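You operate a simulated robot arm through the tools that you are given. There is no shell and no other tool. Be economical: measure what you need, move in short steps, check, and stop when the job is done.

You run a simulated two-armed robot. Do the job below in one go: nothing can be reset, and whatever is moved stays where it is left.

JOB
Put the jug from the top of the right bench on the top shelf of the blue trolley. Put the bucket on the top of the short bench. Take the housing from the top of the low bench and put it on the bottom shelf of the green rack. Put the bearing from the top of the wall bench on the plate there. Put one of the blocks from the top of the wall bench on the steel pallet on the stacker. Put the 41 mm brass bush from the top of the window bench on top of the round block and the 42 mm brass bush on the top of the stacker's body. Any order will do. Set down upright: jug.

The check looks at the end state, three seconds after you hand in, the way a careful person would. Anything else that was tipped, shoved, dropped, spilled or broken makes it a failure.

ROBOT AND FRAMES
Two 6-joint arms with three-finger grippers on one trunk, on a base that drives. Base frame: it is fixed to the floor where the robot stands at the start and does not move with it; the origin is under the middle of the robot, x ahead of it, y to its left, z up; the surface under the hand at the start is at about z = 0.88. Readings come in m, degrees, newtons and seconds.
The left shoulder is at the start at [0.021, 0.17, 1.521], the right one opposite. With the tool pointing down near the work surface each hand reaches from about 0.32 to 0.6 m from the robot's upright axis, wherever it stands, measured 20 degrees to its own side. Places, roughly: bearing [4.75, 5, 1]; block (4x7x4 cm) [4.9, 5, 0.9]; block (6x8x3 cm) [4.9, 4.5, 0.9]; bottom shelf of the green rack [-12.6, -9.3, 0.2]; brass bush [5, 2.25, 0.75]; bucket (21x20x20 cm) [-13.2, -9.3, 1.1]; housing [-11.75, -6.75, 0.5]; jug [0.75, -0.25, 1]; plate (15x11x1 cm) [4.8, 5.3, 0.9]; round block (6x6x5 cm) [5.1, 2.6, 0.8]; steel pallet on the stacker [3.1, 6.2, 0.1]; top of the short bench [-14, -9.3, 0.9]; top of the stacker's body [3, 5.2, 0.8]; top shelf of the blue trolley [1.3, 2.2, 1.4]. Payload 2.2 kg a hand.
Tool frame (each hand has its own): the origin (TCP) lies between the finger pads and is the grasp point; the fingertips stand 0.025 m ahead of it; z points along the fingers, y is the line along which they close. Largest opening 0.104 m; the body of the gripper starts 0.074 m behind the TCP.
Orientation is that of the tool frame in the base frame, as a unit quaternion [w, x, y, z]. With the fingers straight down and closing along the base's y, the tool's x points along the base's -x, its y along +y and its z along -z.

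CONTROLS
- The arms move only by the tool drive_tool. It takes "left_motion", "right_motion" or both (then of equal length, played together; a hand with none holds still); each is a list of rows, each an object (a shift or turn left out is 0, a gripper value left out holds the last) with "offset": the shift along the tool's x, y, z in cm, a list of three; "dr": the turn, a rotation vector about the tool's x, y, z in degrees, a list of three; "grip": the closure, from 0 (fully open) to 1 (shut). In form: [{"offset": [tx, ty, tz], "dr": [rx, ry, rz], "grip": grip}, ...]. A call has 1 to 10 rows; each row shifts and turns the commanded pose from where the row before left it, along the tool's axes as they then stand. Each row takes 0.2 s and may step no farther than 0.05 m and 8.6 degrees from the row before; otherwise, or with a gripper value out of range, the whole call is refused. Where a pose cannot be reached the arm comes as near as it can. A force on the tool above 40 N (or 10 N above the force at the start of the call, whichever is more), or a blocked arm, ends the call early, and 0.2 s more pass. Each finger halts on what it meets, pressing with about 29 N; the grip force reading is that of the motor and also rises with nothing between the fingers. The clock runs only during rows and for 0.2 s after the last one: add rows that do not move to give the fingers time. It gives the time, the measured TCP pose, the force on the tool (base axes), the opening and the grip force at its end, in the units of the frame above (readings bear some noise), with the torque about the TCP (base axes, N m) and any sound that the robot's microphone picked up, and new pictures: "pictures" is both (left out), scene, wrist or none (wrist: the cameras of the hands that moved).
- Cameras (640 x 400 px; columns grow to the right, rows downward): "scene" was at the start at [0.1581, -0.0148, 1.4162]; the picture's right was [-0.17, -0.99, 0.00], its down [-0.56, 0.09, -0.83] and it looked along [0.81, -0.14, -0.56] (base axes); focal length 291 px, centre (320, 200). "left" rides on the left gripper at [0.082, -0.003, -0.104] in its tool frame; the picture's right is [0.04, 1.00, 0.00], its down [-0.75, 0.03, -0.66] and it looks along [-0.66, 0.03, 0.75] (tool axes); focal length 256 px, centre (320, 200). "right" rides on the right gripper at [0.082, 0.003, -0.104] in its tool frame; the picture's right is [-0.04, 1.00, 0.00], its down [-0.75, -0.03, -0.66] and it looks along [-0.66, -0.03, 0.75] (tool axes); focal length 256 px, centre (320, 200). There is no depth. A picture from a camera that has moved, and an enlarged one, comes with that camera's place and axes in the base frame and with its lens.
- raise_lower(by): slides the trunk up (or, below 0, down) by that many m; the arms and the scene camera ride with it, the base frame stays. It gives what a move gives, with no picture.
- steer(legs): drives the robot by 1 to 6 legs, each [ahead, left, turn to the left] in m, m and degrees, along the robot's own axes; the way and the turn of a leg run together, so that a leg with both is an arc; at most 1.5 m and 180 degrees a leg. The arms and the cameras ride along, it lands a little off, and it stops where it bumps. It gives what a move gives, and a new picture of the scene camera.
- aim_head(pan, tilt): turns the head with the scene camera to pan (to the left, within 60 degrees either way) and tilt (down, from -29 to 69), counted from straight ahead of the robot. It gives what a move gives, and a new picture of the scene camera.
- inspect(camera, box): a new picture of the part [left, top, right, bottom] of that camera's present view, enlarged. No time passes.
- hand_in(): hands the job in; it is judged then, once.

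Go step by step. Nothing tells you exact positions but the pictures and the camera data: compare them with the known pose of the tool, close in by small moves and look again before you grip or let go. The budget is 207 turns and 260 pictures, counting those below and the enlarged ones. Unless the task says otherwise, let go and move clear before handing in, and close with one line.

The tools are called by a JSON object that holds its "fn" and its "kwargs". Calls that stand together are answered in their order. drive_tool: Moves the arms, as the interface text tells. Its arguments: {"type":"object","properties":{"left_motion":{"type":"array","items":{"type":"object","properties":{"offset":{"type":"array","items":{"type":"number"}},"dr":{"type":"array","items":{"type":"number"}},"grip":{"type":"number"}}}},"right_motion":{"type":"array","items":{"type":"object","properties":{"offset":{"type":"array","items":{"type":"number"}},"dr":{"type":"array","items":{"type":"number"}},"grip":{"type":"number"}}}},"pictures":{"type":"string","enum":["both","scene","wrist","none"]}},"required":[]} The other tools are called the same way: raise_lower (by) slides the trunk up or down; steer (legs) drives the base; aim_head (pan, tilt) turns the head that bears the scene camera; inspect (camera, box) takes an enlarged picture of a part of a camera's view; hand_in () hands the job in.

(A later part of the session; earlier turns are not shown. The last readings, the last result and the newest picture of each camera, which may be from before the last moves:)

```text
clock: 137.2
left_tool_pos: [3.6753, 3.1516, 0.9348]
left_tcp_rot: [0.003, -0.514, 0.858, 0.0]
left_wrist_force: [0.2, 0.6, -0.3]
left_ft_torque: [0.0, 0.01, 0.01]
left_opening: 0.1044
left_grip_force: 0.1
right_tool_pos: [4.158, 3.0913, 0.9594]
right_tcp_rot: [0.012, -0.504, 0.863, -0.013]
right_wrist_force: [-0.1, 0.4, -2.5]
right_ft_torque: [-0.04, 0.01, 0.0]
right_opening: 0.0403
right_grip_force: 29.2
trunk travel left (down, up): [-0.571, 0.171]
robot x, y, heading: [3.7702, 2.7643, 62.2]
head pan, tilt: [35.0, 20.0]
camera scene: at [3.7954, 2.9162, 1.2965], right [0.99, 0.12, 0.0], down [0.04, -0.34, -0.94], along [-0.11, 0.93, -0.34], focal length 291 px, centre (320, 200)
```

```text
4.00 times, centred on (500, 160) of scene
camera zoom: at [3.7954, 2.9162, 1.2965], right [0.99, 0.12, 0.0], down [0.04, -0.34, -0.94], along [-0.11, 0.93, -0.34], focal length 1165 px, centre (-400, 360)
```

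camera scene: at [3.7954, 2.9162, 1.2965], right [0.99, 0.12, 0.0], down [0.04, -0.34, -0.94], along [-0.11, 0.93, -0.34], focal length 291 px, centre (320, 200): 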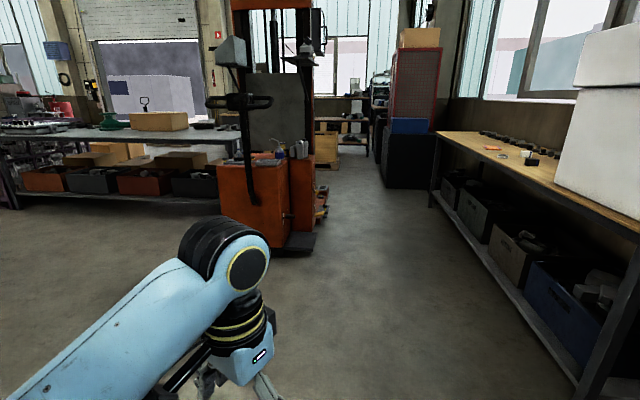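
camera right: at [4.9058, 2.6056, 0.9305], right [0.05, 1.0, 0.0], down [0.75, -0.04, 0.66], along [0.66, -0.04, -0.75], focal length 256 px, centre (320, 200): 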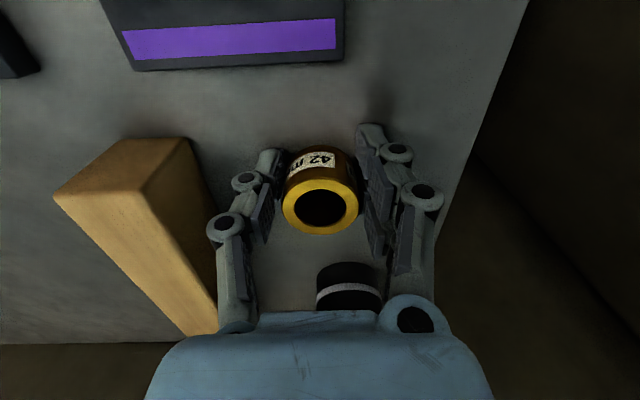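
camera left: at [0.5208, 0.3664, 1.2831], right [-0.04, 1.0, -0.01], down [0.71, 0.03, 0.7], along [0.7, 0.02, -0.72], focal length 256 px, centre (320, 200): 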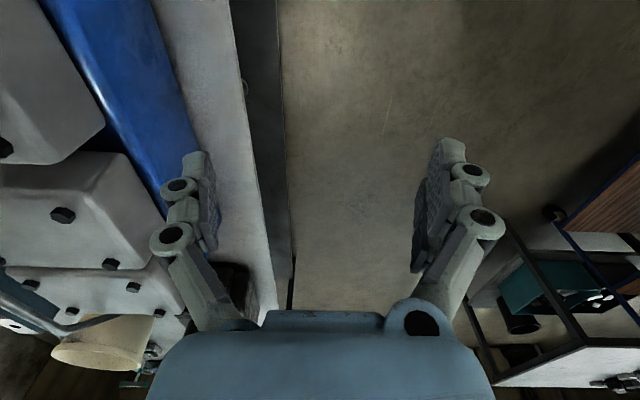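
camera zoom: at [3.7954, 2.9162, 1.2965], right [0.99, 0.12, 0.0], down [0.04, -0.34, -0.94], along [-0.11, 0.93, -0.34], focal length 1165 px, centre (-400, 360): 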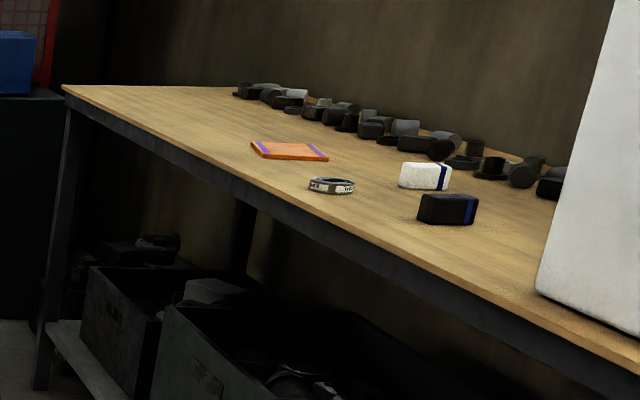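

The body spans x≈2.82–3.28 from y≈4.95, with the tiller on the south side, so I'll serve it from the aisle on its east. I'll raise the trunk, drive up the aisle, and turn west.

{"fn": "raise_lower", "kwargs": {"by": 0.13}}

{"fn": "steer", "kwargs": {"legs": [[0, 0, 28], [1.2, -0.22, 0], [1.0, 0, 0]]}}

{"fn": "aim_head", "kwargs": {"pan": 58, "tilt": 35}}

```text
clock: 138.7
left_tool_pos: [3.6754, 3.152, 1.0646]
left_tcp_rot: [0.003, -0.514, 0.858, 0.0]
left_wrist_force: [0.2, -0.5, 0.5]
left_ft_torque: [0.02, 0.03, 0.01]
left_opening: 0.1042
left_grip_force: 0.0
right_tool_pos: [4.158, 3.0921, 1.0876]
right_tcp_rot: [0.013, -0.504, 0.863, -0.013]
right_wrist_force: [-0.3, -0.6, -3.0]
right_ft_torque: [-0.04, 0.06, -0.01]
right_opening: 0.0405
right_grip_force: 29.3
trunk travel left (down, up): [-0.701, 0.041]
robot x, y, heading: [3.7744, 2.7659, 62.1]
head pan, tilt: [35.0, 20.0]
```

```text
clock: 151.2
left_tool_pos: [3.7528, 5.2875, 1.0656]
left_tcp_rot: [0.002, -0.698, 0.716, 0.0]
left_wrist_force: [0.7, -0.3, -0.5]
left_ft_torque: [-0.02, 0.0, -0.01]
left_opening: 0.1041
left_grip_force: 0.1
right_tool_pos: [4.2114, 5.4481, 1.0884]
right_tcp_rot: [0.014, -0.69, 0.724, -0.009]
right_wrist_force: [0.4, 0.6, -2.9]
right_ft_torque: [-0.04, -0.02, 0.01]
right_opening: 0.0403
right_grip_force: 29.3
trunk travel left (down, up): [-0.701, 0.041]
robot x, y, heading: [4.0159, 4.9775, 88.2]
head pan, tilt: [35.0, 20.0]
camera scene: at [3.9658, 5.1288, 1.4269], right [0.83, 0.55, 0.0], down [0.19, -0.29, -0.94], along [-0.52, 0.78, -0.34], focal length 291 px, centre (320, 200)
```

scene: 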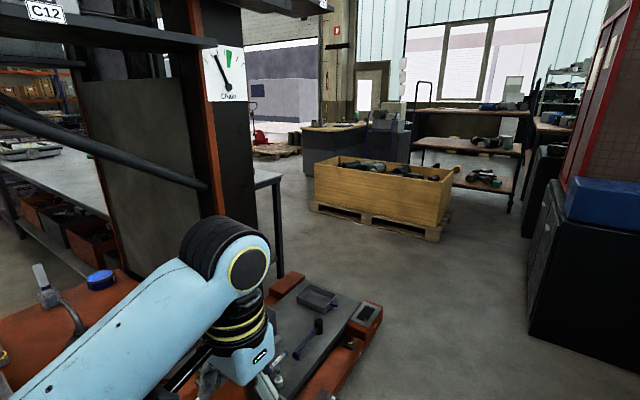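

```text
clock: 152.0
left_tool_pos: [3.7536, 5.2858, 1.0653]
left_tcp_rot: [0.003, -0.697, 0.717, 0.0]
left_wrist_force: [0.7, 0.2, -0.2]
left_ft_torque: [0.04, 0.0, -0.02]
left_opening: 0.1038
left_grip_force: 0.0
right_tool_pos: [4.2118, 5.4481, 1.087]
right_tcp_rot: [0.016, -0.689, 0.725, -0.01]
right_wrist_force: [0.0, 1.0, -1.9]
right_ft_torque: [0.0, 0.04, 0.01]
right_opening: 0.0404
right_grip_force: 29.3
trunk travel left (down, up): [-0.701, 0.041]
robot x, y, heading: [4.014, 4.9782, 88.6]
head pan, tilt: [58.0, 35.0]
camera scene: at [3.9437, 5.0994, 1.4031], right [0.55, 0.83, 0.0], down [0.48, -0.32, -0.82], along [-0.68, 0.45, -0.57], focal length 291 px, centre (320, 200)
```

scene: 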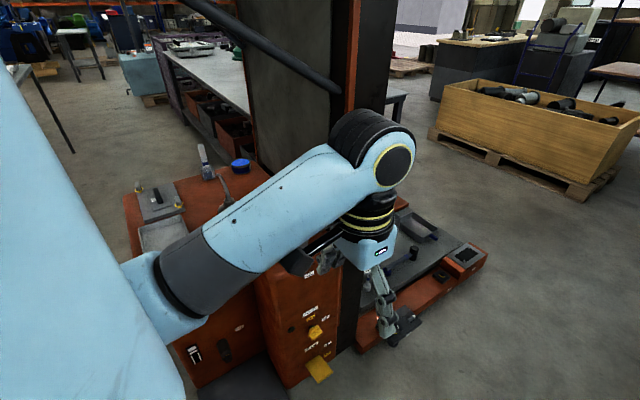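

The arm hides the body top, so I'll turn to face west and look down at it.

{"fn": "steer", "kwargs": {"legs": [[0, 0, 91.5]]}}

{"fn": "aim_head", "kwargs": {"pan": 0, "tilt": 40}}

```text
clock: 156.3
left_tool_pos: [3.7153, 4.7111, 1.0655]
left_tcp_rot: [-0.002, 1.0, -0.002, -0.003]
left_wrist_force: [0.5, 0.7, 0.3]
left_ft_torque: [-0.01, -0.04, 0.01]
left_opening: 0.1036
left_grip_force: 0.2
right_tool_pos: [3.5416, 5.1652, 1.088]
right_tcp_rot: [-0.018, 1.0, -0.012, -0.005]
right_wrist_force: [-0.9, 0.3, -2.1]
right_ft_torque: [0.01, -0.01, -0.02]
right_opening: 0.0406
right_grip_force: 29.1
trunk travel left (down, up): [-0.701, 0.041]
robot x, y, heading: [4.0177, 4.9843, 179.9]
head pan, tilt: [58.0, 35.0]
camera scene: at [3.8977, 4.9057, 1.4031], right [-0.85, 0.53, 0.0], down [0.31, 0.49, -0.82], along [-0.44, -0.69, -0.57], focal length 291 px, centre (320, 200)
```

scene: 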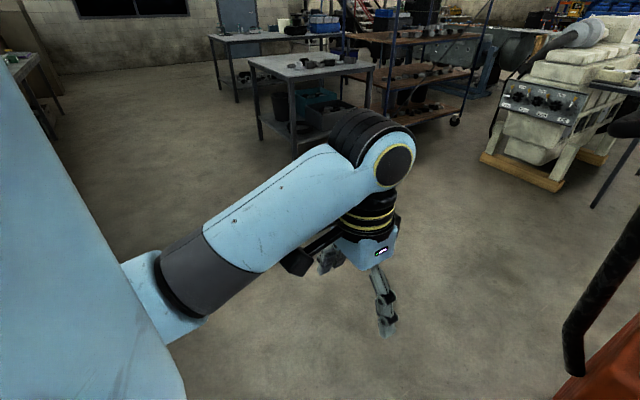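

```text
clock: 157.6
left_tool_pos: [3.7158, 4.7098, 1.0655]
left_tcp_rot: [-0.002, 1.0, -0.001, -0.002]
left_wrist_force: [-0.6, 1.2, -0.4]
left_ft_torque: [0.0, 0.02, 0.02]
left_opening: 0.1038
left_grip_force: 0.3
right_tool_pos: [3.5415, 5.1646, 1.0883]
right_tcp_rot: [-0.018, 1.0, -0.012, -0.004]
right_wrist_force: [0.3, 0.4, -2.5]
right_ft_torque: [0.0, -0.05, 0.01]
right_opening: 0.0403
right_grip_force: 28.9
trunk travel left (down, up): [-0.701, 0.041]
robot x, y, heading: [4.0087, 4.9826, 179.9]
head pan, tilt: [0.0, 40.0]
camera scene: at [3.8595, 4.9804, 1.3955], right [0.0, 1.0, 0.0], down [0.64, 0.0, -0.77], along [-0.77, 0.0, -0.64], focal length 291 px, centre (320, 200)
```

scene: 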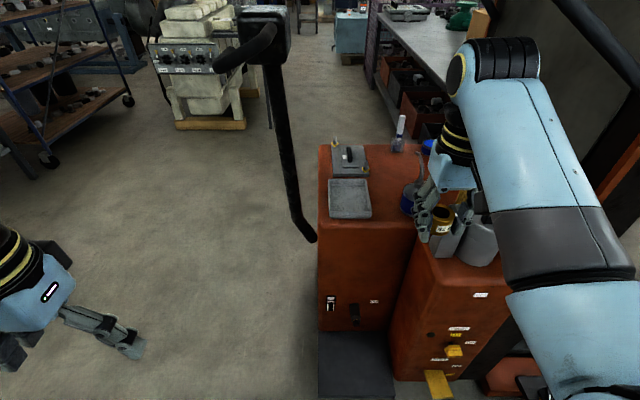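

I see the body top with a tray, small tools and bottles. There seems to be free space between tray and oil can; I'll zoom.

{"fn": "inspect", "kwargs": {"camera": "scene", "box": [300, 105, 500, 275]}}

```text
2.35 times, centred on (400, 190) of scene
camera zoom: at [3.8595, 4.9804, 1.3955], right [0.0, 1.0, 0.0], down [0.64, 0.0, -0.77], along [-0.77, 0.0, -0.64], focal length 686 px, centre (132, 224)
```

zoom: 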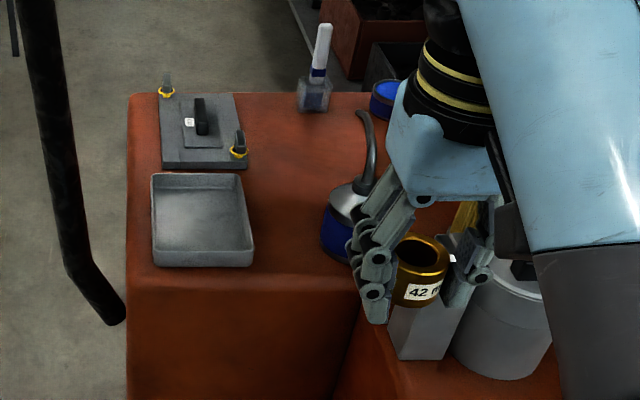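

The gap between the tray and oil can, around (3.18, 5.17), is wide enough if the hand is turned so the fingers close along x with its camera over the tray. I'll turn the wrist 90° here in the open.

{"fn": "drive_tool", "kwargs": {"right_motion": [{"dr": [0, 0, 8.5]}, {"dr": [0, 0, 8.5]}, {"dr": [0, 0, 8.5]}, {"dr": [0, 0, 8.5]}, {"dr": [0, 0, 8.5]}, {"dr": [0, 0, 8.5]}, {"dr": [0, 0, 8.5]}, {"dr": [0, 0, 8.5]}, {"dr": [0, 0, 8.5]}, {"dr": [0, 0, 8.5]}], "pictures": "wrist"}}

```text
clock: 159.8
left_tool_pos: [3.716, 4.7102, 1.0652]
left_tcp_rot: [-0.002, 1.0, -0.001, -0.003]
left_wrist_force: [0.8, 0.3, -0.2]
left_ft_torque: [0.01, 0.01, 0.01]
left_opening: 0.104
left_grip_force: 0.1
right_tool_pos: [3.5427, 5.1649, 1.087]
right_tcp_rot: [-0.01, 0.728, -0.685, -0.015]
right_wrist_force: [-0.2, -0.3, -1.9]
right_ft_torque: [-0.05, 0.01, -0.01]
right_opening: 0.0407
right_grip_force: 29.2
trunk travel left (down, up): [-0.701, 0.041]
robot x, y, heading: [4.0178, 4.9804, 180.0]
head pan, tilt: [0.0, 40.0]
camera right: at [3.5432, 5.0787, 1.1892], right [-1.0, -0.02, 0.01], down [-0.01, 0.73, 0.68], along [-0.02, 0.68, -0.73], focal length 256 px, centre (320, 200)
```

right: 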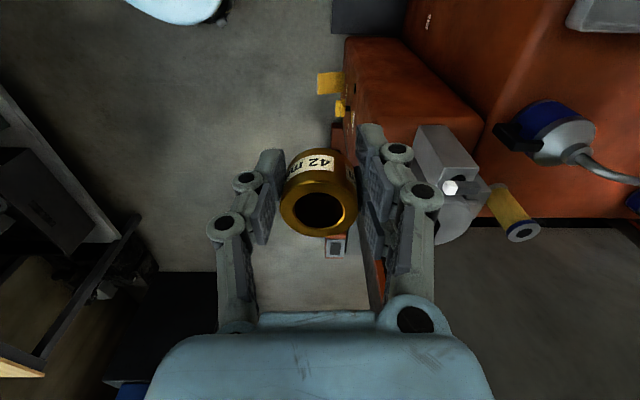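

The wrist turn worked. I'll drive forward 0.21 m and lower the trunk part way while watching.

{"fn": "steer", "kwargs": {"legs": [[0.21, 0, 0]]}}

{"fn": "drive_tool", "kwargs": {"right_motion": [{"dr": [0, 0, 4]}, {"offset": [0, -3.5, 0]}, {"offset": [0, -3.5, 0]}, {"offset": [0, -3.5, 0]}, {"offset": [0, -3, 0]}, {"offset": [0, 0, 0]}], "pictures": "both"}}

```text
clock: 161.4
left_tool_pos: [3.5081, 4.712, 1.0649]
left_tcp_rot: [-0.002, 1.0, -0.001, -0.002]
left_wrist_force: [0.8, -0.6, -0.5]
left_ft_torque: [0.0, -0.04, 0.03]
left_opening: 0.104
left_grip_force: 0.0
right_tool_pos: [3.3352, 5.1642, 1.0876]
right_tcp_rot: [-0.011, 0.729, -0.684, -0.014]
right_wrist_force: [0.1, -0.5, -2.4]
right_ft_torque: [-0.03, -0.02, -0.01]
right_opening: 0.0402
right_grip_force: 28.9
trunk travel left (down, up): [-0.701, 0.041]
robot x, y, heading: [3.8017, 4.9814, 179.8]
head pan, tilt: [0.0, 40.0]
camera scene: at [3.6516, 4.9809, 1.3954], right [0.0, 1.0, 0.0], down [0.64, 0.0, -0.77], along [-0.77, 0.0, -0.64], focal length 291 px, centre (320, 200)
```

scene: 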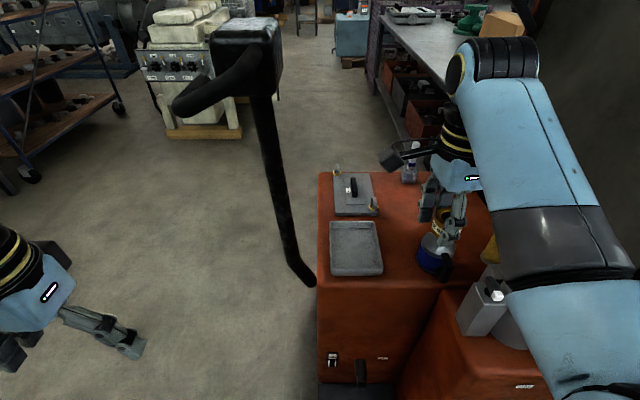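

```text
clock: 162.8
left_tool_pos: [3.5081, 4.7106, 1.0653]
left_tcp_rot: [-0.002, 1.0, -0.001, -0.002]
left_wrist_force: [-0.3, 0.2, -0.3]
left_ft_torque: [0.0, 0.0, -0.02]
left_opening: 0.1044
left_grip_force: 0.1
right_tool_pos: [3.4627, 5.2201, 1.0818]
right_tcp_rot: [0.052, -0.703, 0.706, 0.069]
right_wrist_force: [-0.4, 0.4, -2.6]
right_ft_torque: [0.0, -0.02, -0.04]
right_opening: 0.0404
right_grip_force: 29.5
right hand out of reach, approached as far as the arm can: row 4
trunk travel left (down, up): [-0.701, 0.041]
robot x, y, heading: [3.8077, 4.9797, 180.1]
head pan, tilt: [0.0, 40.0]
stopped in row 6 (right hand): the arm was blocked; the commanded pose is now the measured one
camera scene: at [3.6521, 4.9808, 1.3955], right [0.0, 1.0, 0.0], down [0.64, 0.0, -0.77], along [-0.77, 0.0, -0.64], focal length 291 px, centre (320, 200)
camera right: at [3.4613, 5.122, 1.1727], right [-1.0, 0.04, 0.03], down [0.05, 0.63, 0.77], along [0.01, 0.78, -0.63], focal length 256 px, centre (320, 200)
```

scene: 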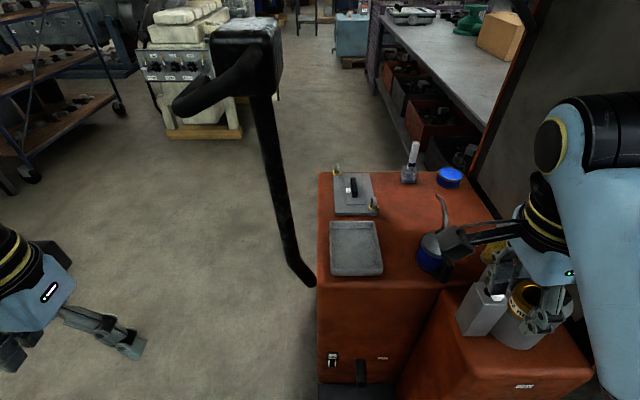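
right: 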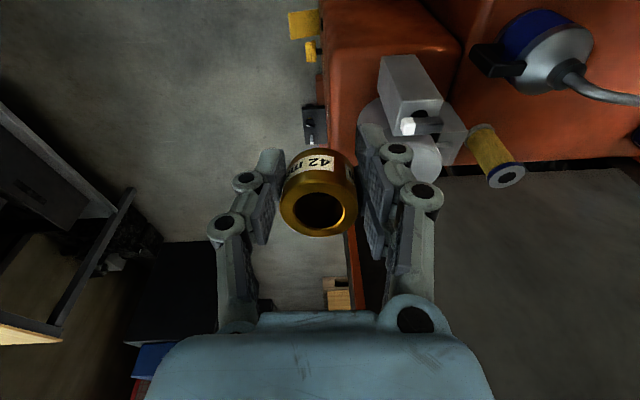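

I moved the wrong way: this hand's y axis now points west (−x). I'll reverse along the same path, correct the tilt, and go on toward the gap.

{"fn": "drive_tool", "kwargs": {"right_motion": [{"offset": [0.8, 3, 0]}, {"offset": [0.8, 3.2, 0], "dr": [0.7, 4.9, 0]}, {"offset": [0.8, 3.2, 0], "dr": [0.7, 4.9, 0]}, {"offset": [0.8, 3.2, 0]}, {"offset": [0.8, 3.2, 0]}, {"offset": [0.8, 3.2, 0]}, {"offset": [0, 3, 0]}, {"offset": [0, 3, 0]}, {"offset": [0, 0, 0]}], "pictures": "both"}}

```text
clock: 164.8
left_tool_pos: [3.509, 4.7117, 1.0662]
left_tcp_rot: [-0.002, 1.0, -0.002, -0.003]
left_wrist_force: [-0.2, -0.1, -0.7]
left_ft_torque: [-0.01, 0.01, 0.01]
left_opening: 0.104
left_grip_force: 0.0
right_tool_pos: [3.2122, 5.1722, 1.0843]
right_tcp_rot: [-0.002, -0.706, 0.709, 0.0]
right_wrist_force: [0.4, -0.6, -2.9]
right_ft_torque: [-0.05, 0.04, -0.02]
right_opening: 0.0403
right_grip_force: 29.3
trunk travel left (down, up): [-0.701, 0.041]
robot x, y, heading: [3.8068, 4.9785, 180.1]
head pan, tilt: [0.0, 40.0]
camera scene: at [3.6531, 4.9809, 1.3956], right [0.0, 1.0, 0.0], down [0.64, 0.0, -0.77], along [-0.77, 0.0, -0.64], focal length 291 px, centre (320, 200)
camera right: at [3.2078, 5.0901, 1.1882], right [-1.0, 0.04, 0.0], down [0.03, 0.76, 0.65], along [0.03, 0.65, -0.76], focal length 256 px, centre (320, 200)
```

scene: 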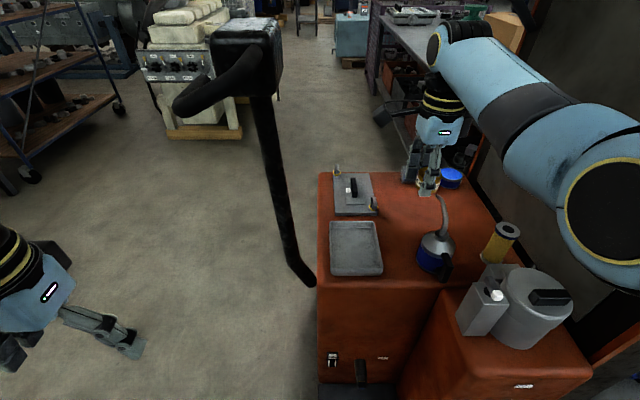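
right: 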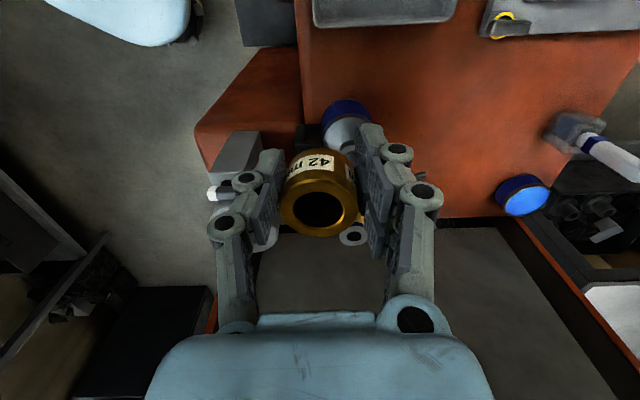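

A better free spot is just behind the oil can, at about (3.10, 5.19). I'll edge the base 5 cm forward, move over that spot, and lower the trunk 16 cm.

{"fn": "steer", "kwargs": {"legs": [[0.05, 0, 0]]}}

{"fn": "drive_tool", "kwargs": {"right_motion": [{"offset": [-0.5, 2, 0]}, {"offset": [-0.5, 2, 0]}, {"offset": [-0.6, 2.2, 0]}, {"offset": [0, 0, 0]}], "pictures": "none"}}

{"fn": "raise_lower", "kwargs": {"by": -0.14}}

{"fn": "inspect", "kwargs": {"camera": "scene", "box": [300, 100, 620, 300]}}

{"fn": "inspect", "kwargs": {"camera": "right", "box": [0, 0, 640, 400]}}

```text
clock: 165.8
left_tool_pos: [3.4603, 4.7112, 1.0658]
left_tcp_rot: [-0.001, 1.0, -0.001, -0.001]
left_wrist_force: [0.1, -0.8, 0.6]
left_ft_torque: [0.02, -0.04, -0.01]
left_opening: 0.1039
left_grip_force: 0.0
right_tool_pos: [3.164, 5.1728, 1.0819]
right_tcp_rot: [0.001, -0.706, 0.709, -0.001]
right_wrist_force: [-0.7, 0.5, -2.0]
right_ft_torque: [-0.05, 0.0, -0.01]
right_opening: 0.0403
right_grip_force: 29.2
trunk travel left (down, up): [-0.701, 0.041]
robot x, y, heading: [3.7647, 4.9831, 179.8]
head pan, tilt: [0.0, 40.0]
stopped in leg 1: the robot was blocked; the commanded pose is now the measured one
camera scene: at [3.6042, 4.9813, 1.3951], right [0.0, 1.0, 0.0], down [0.65, 0.0, -0.76], along [-0.76, 0.0, -0.65], focal length 291 px, centre (320, 200)
```

scene: 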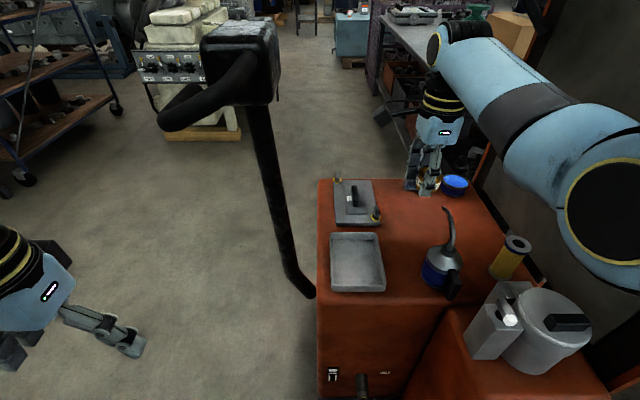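

```text
clock: 166.8
left_tool_pos: [3.4628, 4.7128, 1.0655]
left_tcp_rot: [-0.002, 1.0, 0.0, -0.003]
left_wrist_force: [0.7, 1.0, -0.4]
left_ft_torque: [-0.03, 0.02, 0.0]
left_opening: 0.1039
left_grip_force: 0.1
right_tool_pos: [3.1149, 5.1904, 1.0871]
right_tcp_rot: [-0.002, -0.705, 0.709, 0.001]
right_wrist_force: [-1.2, 0.4, -3.1]
right_ft_torque: [0.02, 0.0, 0.0]
right_opening: 0.0405
right_grip_force: 28.7
right hand out of reach, approached as far as the arm can: row 3
trunk travel left (down, up): [-0.701, 0.041]
robot x, y, heading: [3.7652, 4.9811, 179.8]
head pan, tilt: [0.0, 40.0]
```

```text
clock: 168.5
left_tool_pos: [3.4635, 4.7117, 0.9254]
left_tcp_rot: [-0.002, 1.0, -0.002, -0.003]
left_wrist_force: [-1.0, -0.3, 1.0]
left_ft_torque: [-0.02, -0.02, 0.02]
left_opening: 0.104
left_grip_force: 0.0
right_tool_pos: [3.1151, 5.1901, 0.9473]
right_tcp_rot: [-0.001, -0.705, 0.709, 0.0]
right_wrist_force: [-0.5, 0.4, -2.3]
right_ft_torque: [0.0, 0.0, -0.01]
right_opening: 0.0404
right_grip_force: 28.8
trunk travel left (down, up): [-0.561, 0.181]
robot x, y, heading: [3.7626, 4.9799, 180.0]
head pan, tilt: [0.0, 40.0]
```

```text
2.00 times, centred on (460, 200) of scene
camera zoom: at [3.6074, 4.9811, 1.2551], right [0.0, 1.0, 0.0], down [0.64, 0.0, -0.77], along [-0.77, 0.0, -0.64], focal length 583 px, centre (40, 200)
```

zoom: 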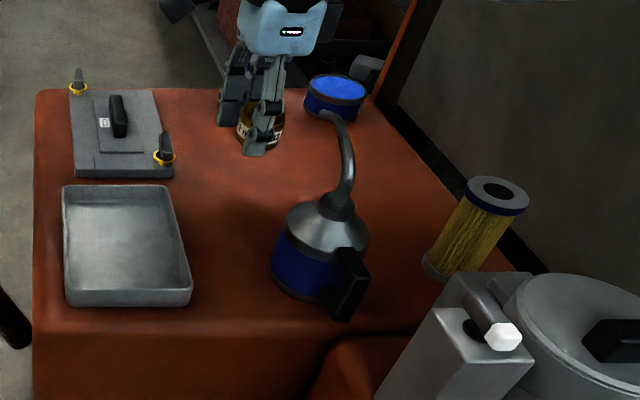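

```text
1.00 times, centred on (320, 200) of right (not enlarged: the box is as wide or as high as the picture)
camera zoom: at [3.1111, 5.1079, 1.052], right [-1.0, 0.04, 0.0], down [0.04, 0.75, 0.66], along [0.03, 0.65, -0.76], focal length 256 px, centre (320, 200)
```

zoom: 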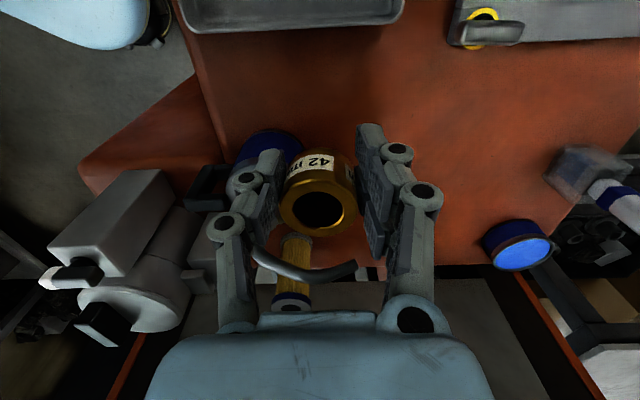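

Triangulating the blue lid puts the body top at z≈0.78, with the can and tray both clear of the spot. I'll lower the trunk 12 cm more and check.

{"fn": "raise_lower", "kwargs": {"by": -0.11}}

{"fn": "inspect", "kwargs": {"camera": "scene", "box": [300, 60, 540, 210]}}

{"fn": "inspect", "kwargs": {"camera": "right", "box": [0, 0, 640, 400]}}

```text
clock: 169.9
left_tool_pos: [3.4642, 4.7117, 0.8151]
left_tcp_rot: [-0.002, 1.0, -0.001, -0.004]
left_wrist_force: [-0.3, 0.8, 0.1]
left_ft_torque: [0.03, -0.01, 0.01]
left_opening: 0.1039
left_grip_force: 0.1
right_tool_pos: [3.1154, 5.1893, 0.8383]
right_tcp_rot: [-0.001, -0.705, 0.709, 0.0]
right_wrist_force: [-0.2, -0.7, -3.7]
right_ft_torque: [0.0, 0.02, -0.02]
right_opening: 0.0402
right_grip_force: 28.5
trunk travel left (down, up): [-0.451, 0.291]
robot x, y, heading: [3.7637, 4.9779, 179.9]
head pan, tilt: [0.0, 40.0]
```

```text
2.67 times, centred on (420, 135) of scene
camera zoom: at [3.6054, 4.9811, 1.1434], right [0.0, 1.0, 0.0], down [0.64, 0.0, -0.77], along [-0.77, 0.0, -0.64], focal length 777 px, centre (53, 373)
```

zoom: 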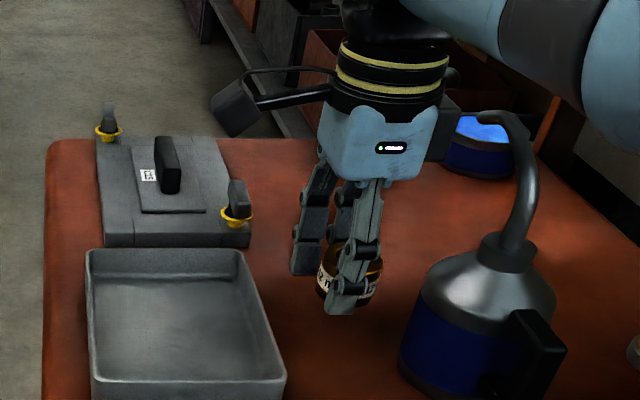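

```text
1.00 times, centred on (320, 200) of right (not enlarged: the box is as wide or as high as the picture)
camera zoom: at [3.1112, 5.1079, 0.9421], right [-1.0, 0.04, 0.0], down [0.04, 0.75, 0.66], along [0.03, 0.65, -0.76], focal length 256 px, centre (320, 200)
```

zoom: 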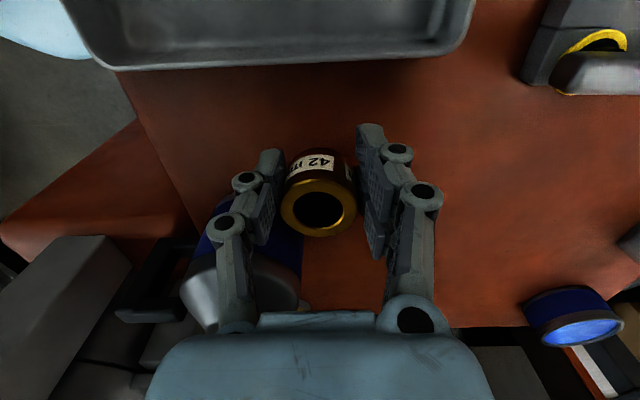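

Clearances look good. I'll lower 2 cm and then small steps until contact.

{"fn": "drive_tool", "kwargs": {"right_motion": [{"offset": [0, 0, 1]}, {"offset": [0, 0, 0.8]}, {"offset": [0, 0, 0]}], "pictures": "none"}}

{"fn": "drive_tool", "kwargs": {"right_motion": [{"offset": [0, 0, 0.3]}, {"offset": [0, 0, 0.2]}, {"offset": [0, 0, 0]}], "pictures": "none"}}

{"fn": "inspect", "kwargs": {"camera": "scene", "box": [380, 120, 480, 200]}}

```text
clock: 170.7
left_tool_pos: [3.4635, 4.7119, 0.8166]
left_tcp_rot: [-0.002, 1.0, -0.001, -0.003]
left_wrist_force: [0.6, 0.2, 0.1]
left_ft_torque: [0.01, -0.01, 0.0]
left_opening: 0.1037
left_grip_force: 0.1
right_tool_pos: [3.1139, 5.1895, 0.8188]
right_tcp_rot: [-0.001, -0.705, 0.709, 0.0]
right_wrist_force: [-0.7, -0.2, -2.5]
right_ft_torque: [-0.04, -0.02, -0.02]
right_opening: 0.0402
right_grip_force: 28.9
trunk travel left (down, up): [-0.451, 0.291]
robot x, y, heading: [3.7625, 4.9774, 179.9]
head pan, tilt: [0.0, 40.0]
```

```text
clock: 171.5
left_tool_pos: [3.4636, 4.7122, 0.8155]
left_tcp_rot: [-0.002, 1.0, -0.001, -0.003]
left_wrist_force: [0.4, -0.7, -0.6]
left_ft_torque: [0.04, 0.01, -0.01]
left_opening: 0.1039
left_grip_force: 0.1
right_tool_pos: [3.1148, 5.1889, 0.8133]
right_tcp_rot: [-0.002, -0.705, 0.709, 0.0]
right_wrist_force: [0.6, 0.2, -2.5]
right_ft_torque: [-0.06, -0.03, 0.01]
right_opening: 0.0401
right_grip_force: 28.9
trunk travel left (down, up): [-0.451, 0.291]
robot x, y, heading: [3.7618, 4.9805, 179.9]
head pan, tilt: [0.0, 40.0]
```

```text
5.00 times, centred on (430, 160) of scene
camera zoom: at [3.6052, 4.9811, 1.1432], right [0.0, 1.0, 0.0], down [0.64, 0.0, -0.77], along [-0.77, 0.0, -0.64], focal length 1457 px, centre (-230, 400)
```

zoom: 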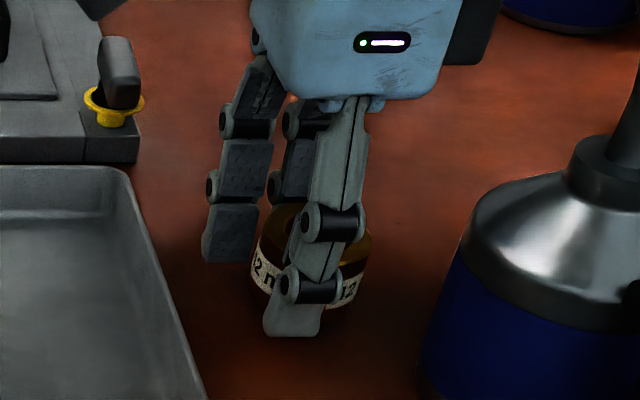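

{"fn": "drive_tool", "kwargs": {"right_motion": [{"offset": [0, 0, 0.25]}, {"offset": [0, 0, 0.25]}, {"offset": [0, 0, 0]}], "pictures": "none"}}

```text
clock: 172.3
left_tool_pos: [3.4635, 4.7112, 0.816]
left_tcp_rot: [-0.001, 1.0, -0.001, -0.002]
left_wrist_force: [0.3, -0.3, -0.7]
left_ft_torque: [-0.01, -0.06, 0.02]
left_opening: 0.1038
left_grip_force: 0.0
right_tool_pos: [3.1148, 5.1915, 0.8093]
right_tcp_rot: [-0.002, -0.705, 0.709, 0.001]
right_wrist_force: [0.1, -0.2, -2.4]
right_ft_torque: [-0.04, 0.01, 0.02]
right_opening: 0.0404
right_grip_force: 28.8
trunk travel left (down, up): [-0.451, 0.291]
robot x, y, heading: [3.7638, 4.9792, 179.9]
head pan, tilt: [0.0, 40.0]
```

{"fn": "drive_tool", "kwargs": {"right_motion": [{"offset": [0, 0, 0.25]}, {"offset": [0, 0, 0.25]}, {"offset": [0, 0, 0.2]}, {"offset": [0, 0, 0]}], "pictures": "none"}}

```text
clock: 173.3
left_tool_pos: [3.4637, 4.7118, 0.8167]
left_tcp_rot: [-0.002, 1.0, -0.001, -0.003]
left_wrist_force: [-0.5, 0.5, 0.7]
left_ft_torque: [0.0, 0.03, -0.02]
left_opening: 0.1039
left_grip_force: 0.1
right_tool_pos: [3.1175, 5.1901, 0.8064]
right_tcp_rot: [-0.003, -0.706, 0.708, 0.003]
right_wrist_force: [-7.3, -0.2, 16.1]
right_ft_torque: [0.17, -0.22, 0.03]
right_opening: 0.0402
right_grip_force: 29.1
right hand out of reach, approached as far as the arm can: row 3
trunk travel left (down, up): [-0.451, 0.291]
robot x, y, heading: [3.7656, 4.981, 179.8]
head pan, tilt: [0.0, 40.0]
```

It's in contact. I'll relieve, open partly and rise.

{"fn": "drive_tool", "kwargs": {"right_motion": [{"offset": [0, 0, -0.2]}, {"offset": [0, 0, 0]}, {"grip": 0.5}, {"grip": 0.42}, {"offset": [0, 0, -1]}, {"offset": [0, 0, -3]}, {"offset": [0, 0, -4]}, {"offset": [0, 0, -4]}, {"offset": [0, 0, 0]}], "pictures": "wrist"}}

{"fn": "raise_lower", "kwargs": {"by": 0.25}}

{"fn": "inspect", "kwargs": {"camera": "scene", "box": [300, 130, 540, 310]}}

```text
clock: 175.3
left_tool_pos: [3.4621, 4.7118, 0.816]
left_tcp_rot: [-0.001, 1.0, -0.001, -0.002]
left_wrist_force: [-0.7, 0.5, -0.7]
left_ft_torque: [0.0, -0.01, -0.01]
left_opening: 0.1039
left_grip_force: 0.0
right_tool_pos: [3.1181, 5.1913, 0.9239]
right_tcp_rot: [-0.001, -0.705, 0.709, 0.0]
right_wrist_force: [0.0, 0.2, -0.1]
right_ft_torque: [0.01, 0.01, 0.02]
right_opening: 0.0604
right_grip_force: 0.0
trunk travel left (down, up): [-0.451, 0.291]
robot x, y, heading: [3.7632, 4.9799, 180.0]
head pan, tilt: [0.0, 40.0]
camera right: at [3.1148, 5.1091, 1.0285], right [-1.0, 0.04, 0.0], down [0.04, 0.75, 0.66], along [0.03, 0.65, -0.76], focal length 256 px, centre (320, 200)
```

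right: 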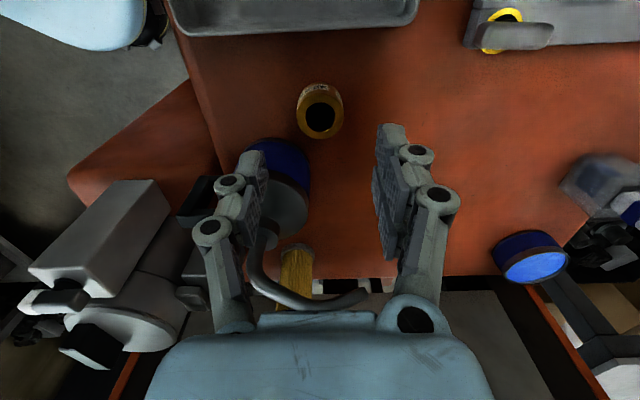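

```text
clock: 177.9
left_tool_pos: [3.4638, 4.7106, 1.0661]
left_tcp_rot: [-0.002, 1.0, -0.001, -0.004]
left_wrist_force: [0.6, 0.1, 0.1]
left_ft_torque: [0.0, 0.01, 0.0]
left_opening: 0.1039
left_grip_force: 0.1
right_tool_pos: [3.1188, 5.19, 1.1753]
right_tcp_rot: [-0.001, -0.705, 0.709, -0.001]
right_wrist_force: [-0.4, 0.1, 0.1]
right_ft_torque: [-0.01, 0.01, -0.02]
right_opening: 0.0603
right_grip_force: 0.1
trunk travel left (down, up): [-0.701, 0.041]
robot x, y, heading: [3.7645, 4.9782, 180.0]
head pan, tilt: [0.0, 40.0]
```

```text
2.22 times, centred on (420, 220) of scene
camera zoom: at [3.6081, 4.981, 1.3954], right [0.0, 1.0, 0.0], down [0.64, 0.0, -0.77], along [-0.77, 0.0, -0.64], focal length 648 px, centre (98, 156)
```

zoom: 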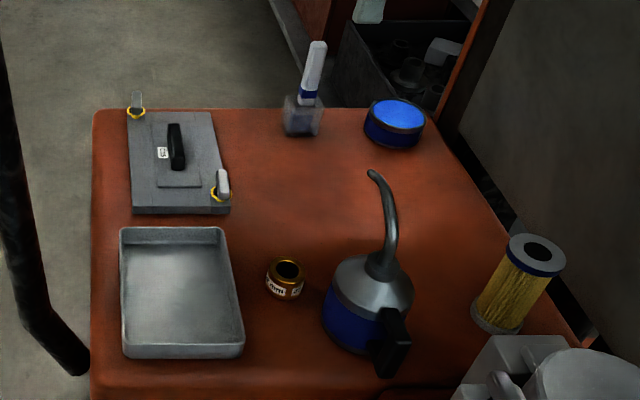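

The 42 mm bush stands on the stacker's body. I'll back into the aisle, restore the wrist, and turn around to the wall bench.

{"fn": "steer", "kwargs": {"legs": [[-0.25, 0, 0]]}}

{"fn": "drive_tool", "kwargs": {"right_motion": [{"offset": [0, -3, 3], "dr": [0, 0, -8.5], "grip": 0}, {"offset": [0, -3, 3], "dr": [0, 0, -8.5]}, {"offset": [0, -3, 3], "dr": [0, 0, -8.5]}, {"offset": [1.5, -2, 1], "dr": [0, 0, -8.5]}, {"offset": [1.5, -2, 0], "dr": [0, 0, -8.5]}, {"dr": [0, 0, -8.5]}, {"dr": [0, 0, -8.5]}, {"dr": [0, 0, -8.5]}, {"dr": [0, 0, -8.5]}, {"dr": [0, 0, -8.5]}], "pictures": "none"}}

{"fn": "steer", "kwargs": {"legs": [[0, 0, -90], [0, 0, -90]]}}

```text
clock: 179.7
left_tool_pos: [3.7116, 4.7111, 1.0664]
left_tcp_rot: [-0.002, 1.0, 0.0, -0.003]
left_wrist_force: [0.5, -0.4, 0.3]
left_ft_torque: [-0.02, 0.0, -0.05]
left_opening: 0.1041
left_grip_force: 0.0
right_tool_pos: [3.367, 5.1885, 1.1766]
right_tcp_rot: [-0.001, -0.706, 0.708, 0.0]
right_wrist_force: [-0.1, 1.1, -0.7]
right_ft_torque: [-0.02, 0.03, -0.02]
right_opening: 0.0604
right_grip_force: 0.1
trunk travel left (down, up): [-0.701, 0.041]
robot x, y, heading: [4.0079, 4.985, 179.9]
head pan, tilt: [0.0, 40.0]
camera scene: at [3.8562, 4.9805, 1.3956], right [0.0, 1.0, 0.0], down [0.64, 0.0, -0.77], along [-0.77, 0.0, -0.64], focal length 291 px, centre (320, 200)
```

scene: 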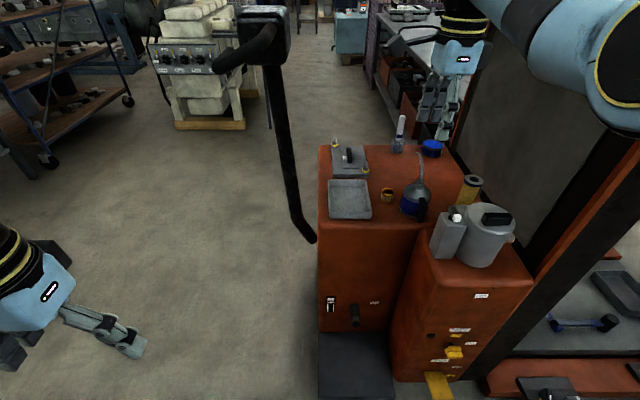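

```text
clock: 181.9
left_tool_pos: [3.7121, 4.7104, 1.0658]
left_tcp_rot: [-0.002, 1.0, 0.0, -0.003]
left_wrist_force: [0.7, -0.6, -0.7]
left_ft_torque: [-0.01, 0.01, 0.02]
left_opening: 0.1038
left_grip_force: 0.0
right_tool_pos: [3.5027, 5.1952, 1.0748]
right_tcp_rot: [0.001, 0.999, -0.045, -0.001]
right_wrist_force: [-0.1, -0.5, 0.0]
right_ft_torque: [0.02, 0.02, 0.0]
right_opening: 0.1042
right_grip_force: 0.2
trunk travel left (down, up): [-0.701, 0.041]
robot x, y, heading: [4.0098, 4.978, 179.6]
head pan, tilt: [0.0, 40.0]
```

```text
clock: 190.1
left_tool_pos: [4.3268, 5.2305, 1.0664]
left_tcp_rot: [0.002, 0.03, 1.0, -0.002]
left_wrist_force: [0.1, 0.2, 0.0]
left_ft_torque: [-0.04, -0.03, -0.02]
left_opening: 0.104
left_grip_force: 0.0
right_tool_pos: [4.5059, 4.7357, 1.0751]
right_tcp_rot: [0.001, 0.074, 0.997, 0.001]
right_wrist_force: [0.0, 0.1, 0.4]
right_ft_torque: [-0.01, 0.01, -0.02]
right_opening: 0.1039
right_grip_force: 0.1
trunk travel left (down, up): [-0.701, 0.041]
robot x, y, heading: [4.0159, 4.9782, -3.5]
head pan, tilt: [0.0, 40.0]
camera scene: at [4.1665, 4.971, 1.3955], right [-0.06, -1.0, 0.0], down [-0.64, 0.04, -0.77], along [0.76, -0.05, -0.64], focal length 291 px, centre (320, 200)
```

scene: 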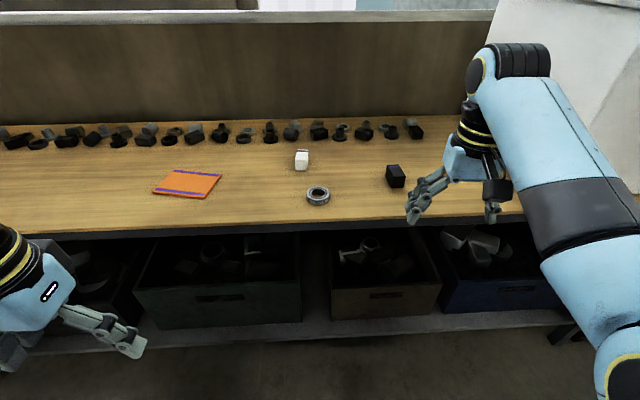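

I see the bearing at about (4.785, 4.936), the orange plate at (4.86, 5.31), and a white and a black block. I'll square up and move closer so the left hand can do the bearing and the right hand a block.

{"fn": "steer", "kwargs": {"legs": [[0, 0, 3.5], [0.27, -0.02, 0]]}}

{"fn": "drive_tool", "kwargs": {"left_motion": [{"offset": [-3, -3, 0]}, {"offset": [-3, -3, 0]}, {"offset": [-3, -3, 0]}, {"offset": [-3, -3, 1]}, {"offset": [-3, -3, 1]}, {"offset": [-1, -3, 1]}, {"offset": [0, -3, 0]}, {"offset": [0, 0, 0]}], "right_motion": [{"offset": [0, 0, 0], "dr": [0, 0, 5]}, {"offset": [0, 0, 0]}, {"offset": [0, 0, 0]}, {"offset": [0, 0, 0]}, {"offset": [0, 0, 0]}, {"offset": [0, 0, 0]}, {"offset": [0, 0, 0]}, {"offset": [0, 0, 0]}], "pictures": "wrist"}}

```text
clock: 192.4
left_tool_pos: [4.5804, 5.2283, 1.0664]
left_tcp_rot: [0.003, 0.0, 1.0, -0.002]
left_wrist_force: [-0.2, -0.9, -0.2]
left_ft_torque: [-0.03, 0.01, -0.01]
left_opening: 0.1039
left_grip_force: 0.0
right_tool_pos: [4.7896, 4.7436, 1.0759]
right_tcp_rot: [0.001, 0.045, 0.999, 0.001]
right_wrist_force: [1.3, -0.2, -0.6]
right_ft_torque: [-0.01, -0.02, -0.01]
right_opening: 0.104
right_grip_force: 0.0
trunk travel left (down, up): [-0.701, 0.041]
robot x, y, heading: [4.2793, 4.9583, 0.0]
head pan, tilt: [0.0, 40.0]
camera scene: at [4.4365, 4.9598, 1.3954], right [0.0, -1.0, 0.0], down [-0.64, 0.0, -0.77], along [0.77, 0.0, -0.64], focal length 291 px, centre (320, 200)
```

scene: 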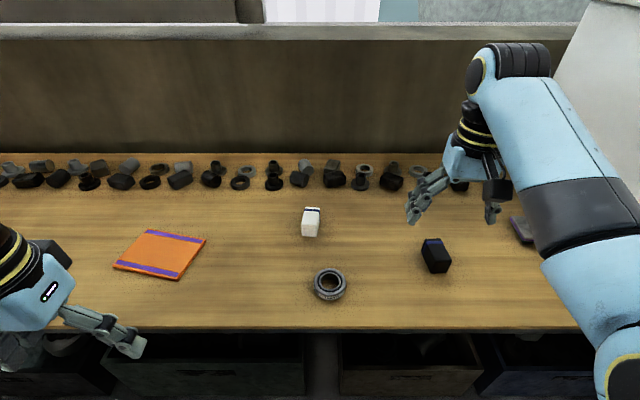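

```text
clock: 193.7
left_tool_pos: [4.7224, 5.1709, 1.0223]
left_tcp_rot: [-0.008, -0.02, 0.997, 0.077]
left_wrist_force: [-0.9, 0.7, -0.2]
left_ft_torque: [0.03, -0.02, 0.01]
left_opening: 0.1039
left_grip_force: 0.1
left hand out of reach, approached as far as the arm can: row 1
right_tool_pos: [4.788, 4.7433, 1.0751]
right_tcp_rot: [0.002, 0.088, 0.996, 0.001]
right_wrist_force: [-0.4, -0.1, 0.0]
right_ft_torque: [-0.01, -0.01, 0.01]
right_opening: 0.1038
right_grip_force: 0.1
trunk travel left (down, up): [-0.701, 0.041]
robot x, y, heading: [4.2814, 4.9609, -0.0]
head pan, tilt: [0.0, 40.0]
stopped in row 6 (left hand): the arm was blocked; the commanded pose is now the measured one
camera right: at [4.7078, 4.7608, 1.1793], right [0.22, 0.98, 0.0], down [0.74, -0.16, 0.66], along [0.64, -0.14, -0.75], focal length 256 px, centre (320, 200)
camera left: at [4.643, 5.149, 1.124], right [-0.08, 0.98, 0.15], down [0.76, -0.04, 0.64], along [0.64, 0.17, -0.75], focal length 256 px, centre (320, 200)
```

right: 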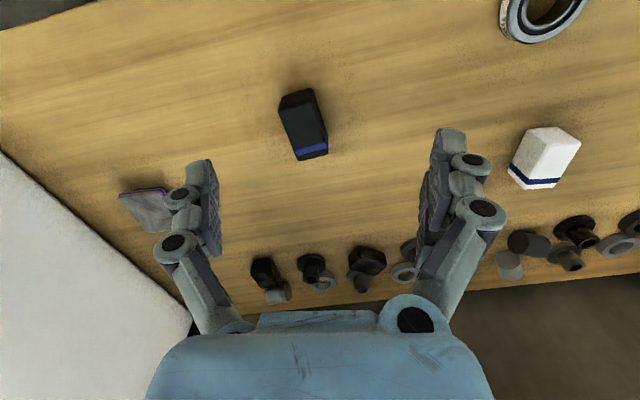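
left: 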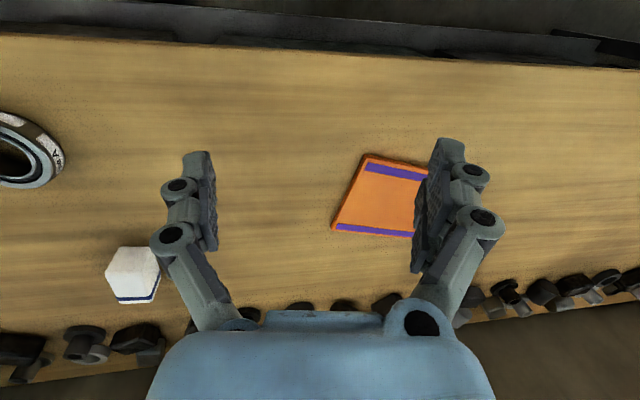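

The left arm stalled slightly tilted. I'll lower the trunk a bit for more elbow room, level the hand, and move it over the bearing at about (4.772, 4.942).

{"fn": "drive_tool", "kwargs": {"left_motion": [{"offset": [0, 0, -1], "dr": [4.4, -0.4, 1.1]}, {"offset": [0, 0, -1], "dr": [4.4, -0.4, 1.1]}, {"offset": [0, 0, 0]}], "right_motion": [{"dr": [0, 0, -5]}, {"dr": [0, 0, -5]}, {"offset": [0, 0, 0]}], "pictures": "none"}}

{"fn": "raise_lower", "kwargs": {"by": -0.08}}

{"fn": "drive_tool", "kwargs": {"left_motion": [{"offset": [-1, -3, 0]}, {"offset": [-1, -3, 0]}, {"offset": [-1, -3, 0]}, {"offset": [-1, -3, 0]}, {"offset": [-1, -3, 0]}, {"offset": [0, -3, 0]}, {"offset": [0, -3, 0]}, {"offset": [0, 0, 0]}], "pictures": "both"}}

```text
clock: 194.5
left_tool_pos: [4.7228, 5.168, 1.0413]
left_tcp_rot: [-0.002, 0.0, 1.0, 0.0]
left_wrist_force: [0.0, 0.3, -0.7]
left_ft_torque: [-0.02, 0.0, -0.01]
left_opening: 0.104
left_grip_force: 0.0
right_tool_pos: [4.7877, 4.7441, 1.0743]
right_tcp_rot: [0.001, 0.002, 1.0, 0.0]
right_wrist_force: [0.2, 1.0, -0.1]
right_ft_torque: [0.0, 0.03, -0.01]
right_opening: 0.104
right_grip_force: 0.0
trunk travel left (down, up): [-0.701, 0.041]
robot x, y, heading: [4.2824, 4.9592, 0.0]
head pan, tilt: [0.0, 40.0]
```

```text
clock: 195.7
left_tool_pos: [4.7211, 5.168, 0.962]
left_tcp_rot: [0.0, 0.001, 1.0, 0.0]
left_wrist_force: [0.0, -0.7, -0.4]
left_ft_torque: [0.02, 0.0, -0.01]
left_opening: 0.1041
left_grip_force: 0.0
right_tool_pos: [4.7878, 4.7437, 0.9954]
right_tcp_rot: [0.002, 0.002, 1.0, 0.001]
right_wrist_force: [0.0, 0.0, -0.4]
right_ft_torque: [0.01, 0.03, -0.02]
right_opening: 0.1041
right_grip_force: 0.0
trunk travel left (down, up): [-0.621, 0.121]
robot x, y, heading: [4.2762, 4.9627, 0.0]
head pan, tilt: [0.0, 40.0]
```

```text
clock: 196.6
left_tool_pos: [4.7649, 5.1538, 0.9484]
left_tcp_rot: [-0.001, -0.028, 0.997, 0.075]
left_wrist_force: [0.3, -0.4, 0.0]
left_ft_torque: [-0.05, 0.0, 0.02]
left_opening: 0.104
left_grip_force: 0.0
right_tool_pos: [4.7888, 4.7443, 0.9947]
right_tcp_rot: [0.002, 0.002, 1.0, 0.0]
right_wrist_force: [-0.1, 0.4, -0.2]
right_ft_torque: [0.0, -0.01, 0.01]
right_opening: 0.1042
right_grip_force: 0.0
trunk travel left (down, up): [-0.621, 0.121]
robot x, y, heading: [4.2789, 4.9601, -0.0]
head pan, tilt: [0.0, 40.0]
stopped in row 4 (left hand): the arm was blocked; the commanded pose is now the measured one
camera scene: at [4.4362, 4.9597, 1.3154], right [0.0, -1.0, 0.0], down [-0.64, 0.0, -0.77], along [0.77, 0.0, -0.64], focal length 291 px, centre (320, 200)
camera left: at [4.6844, 5.1327, 1.0496], right [-0.1, 0.98, 0.15], down [0.76, -0.03, 0.65], along [0.65, 0.17, -0.74], focal length 256 px, centre (320, 200)
```

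scene: 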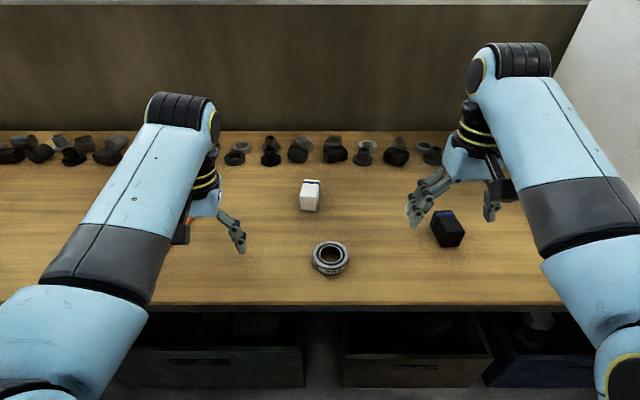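
left: 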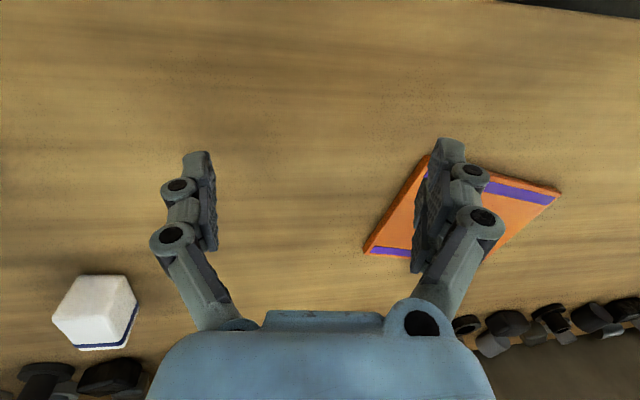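

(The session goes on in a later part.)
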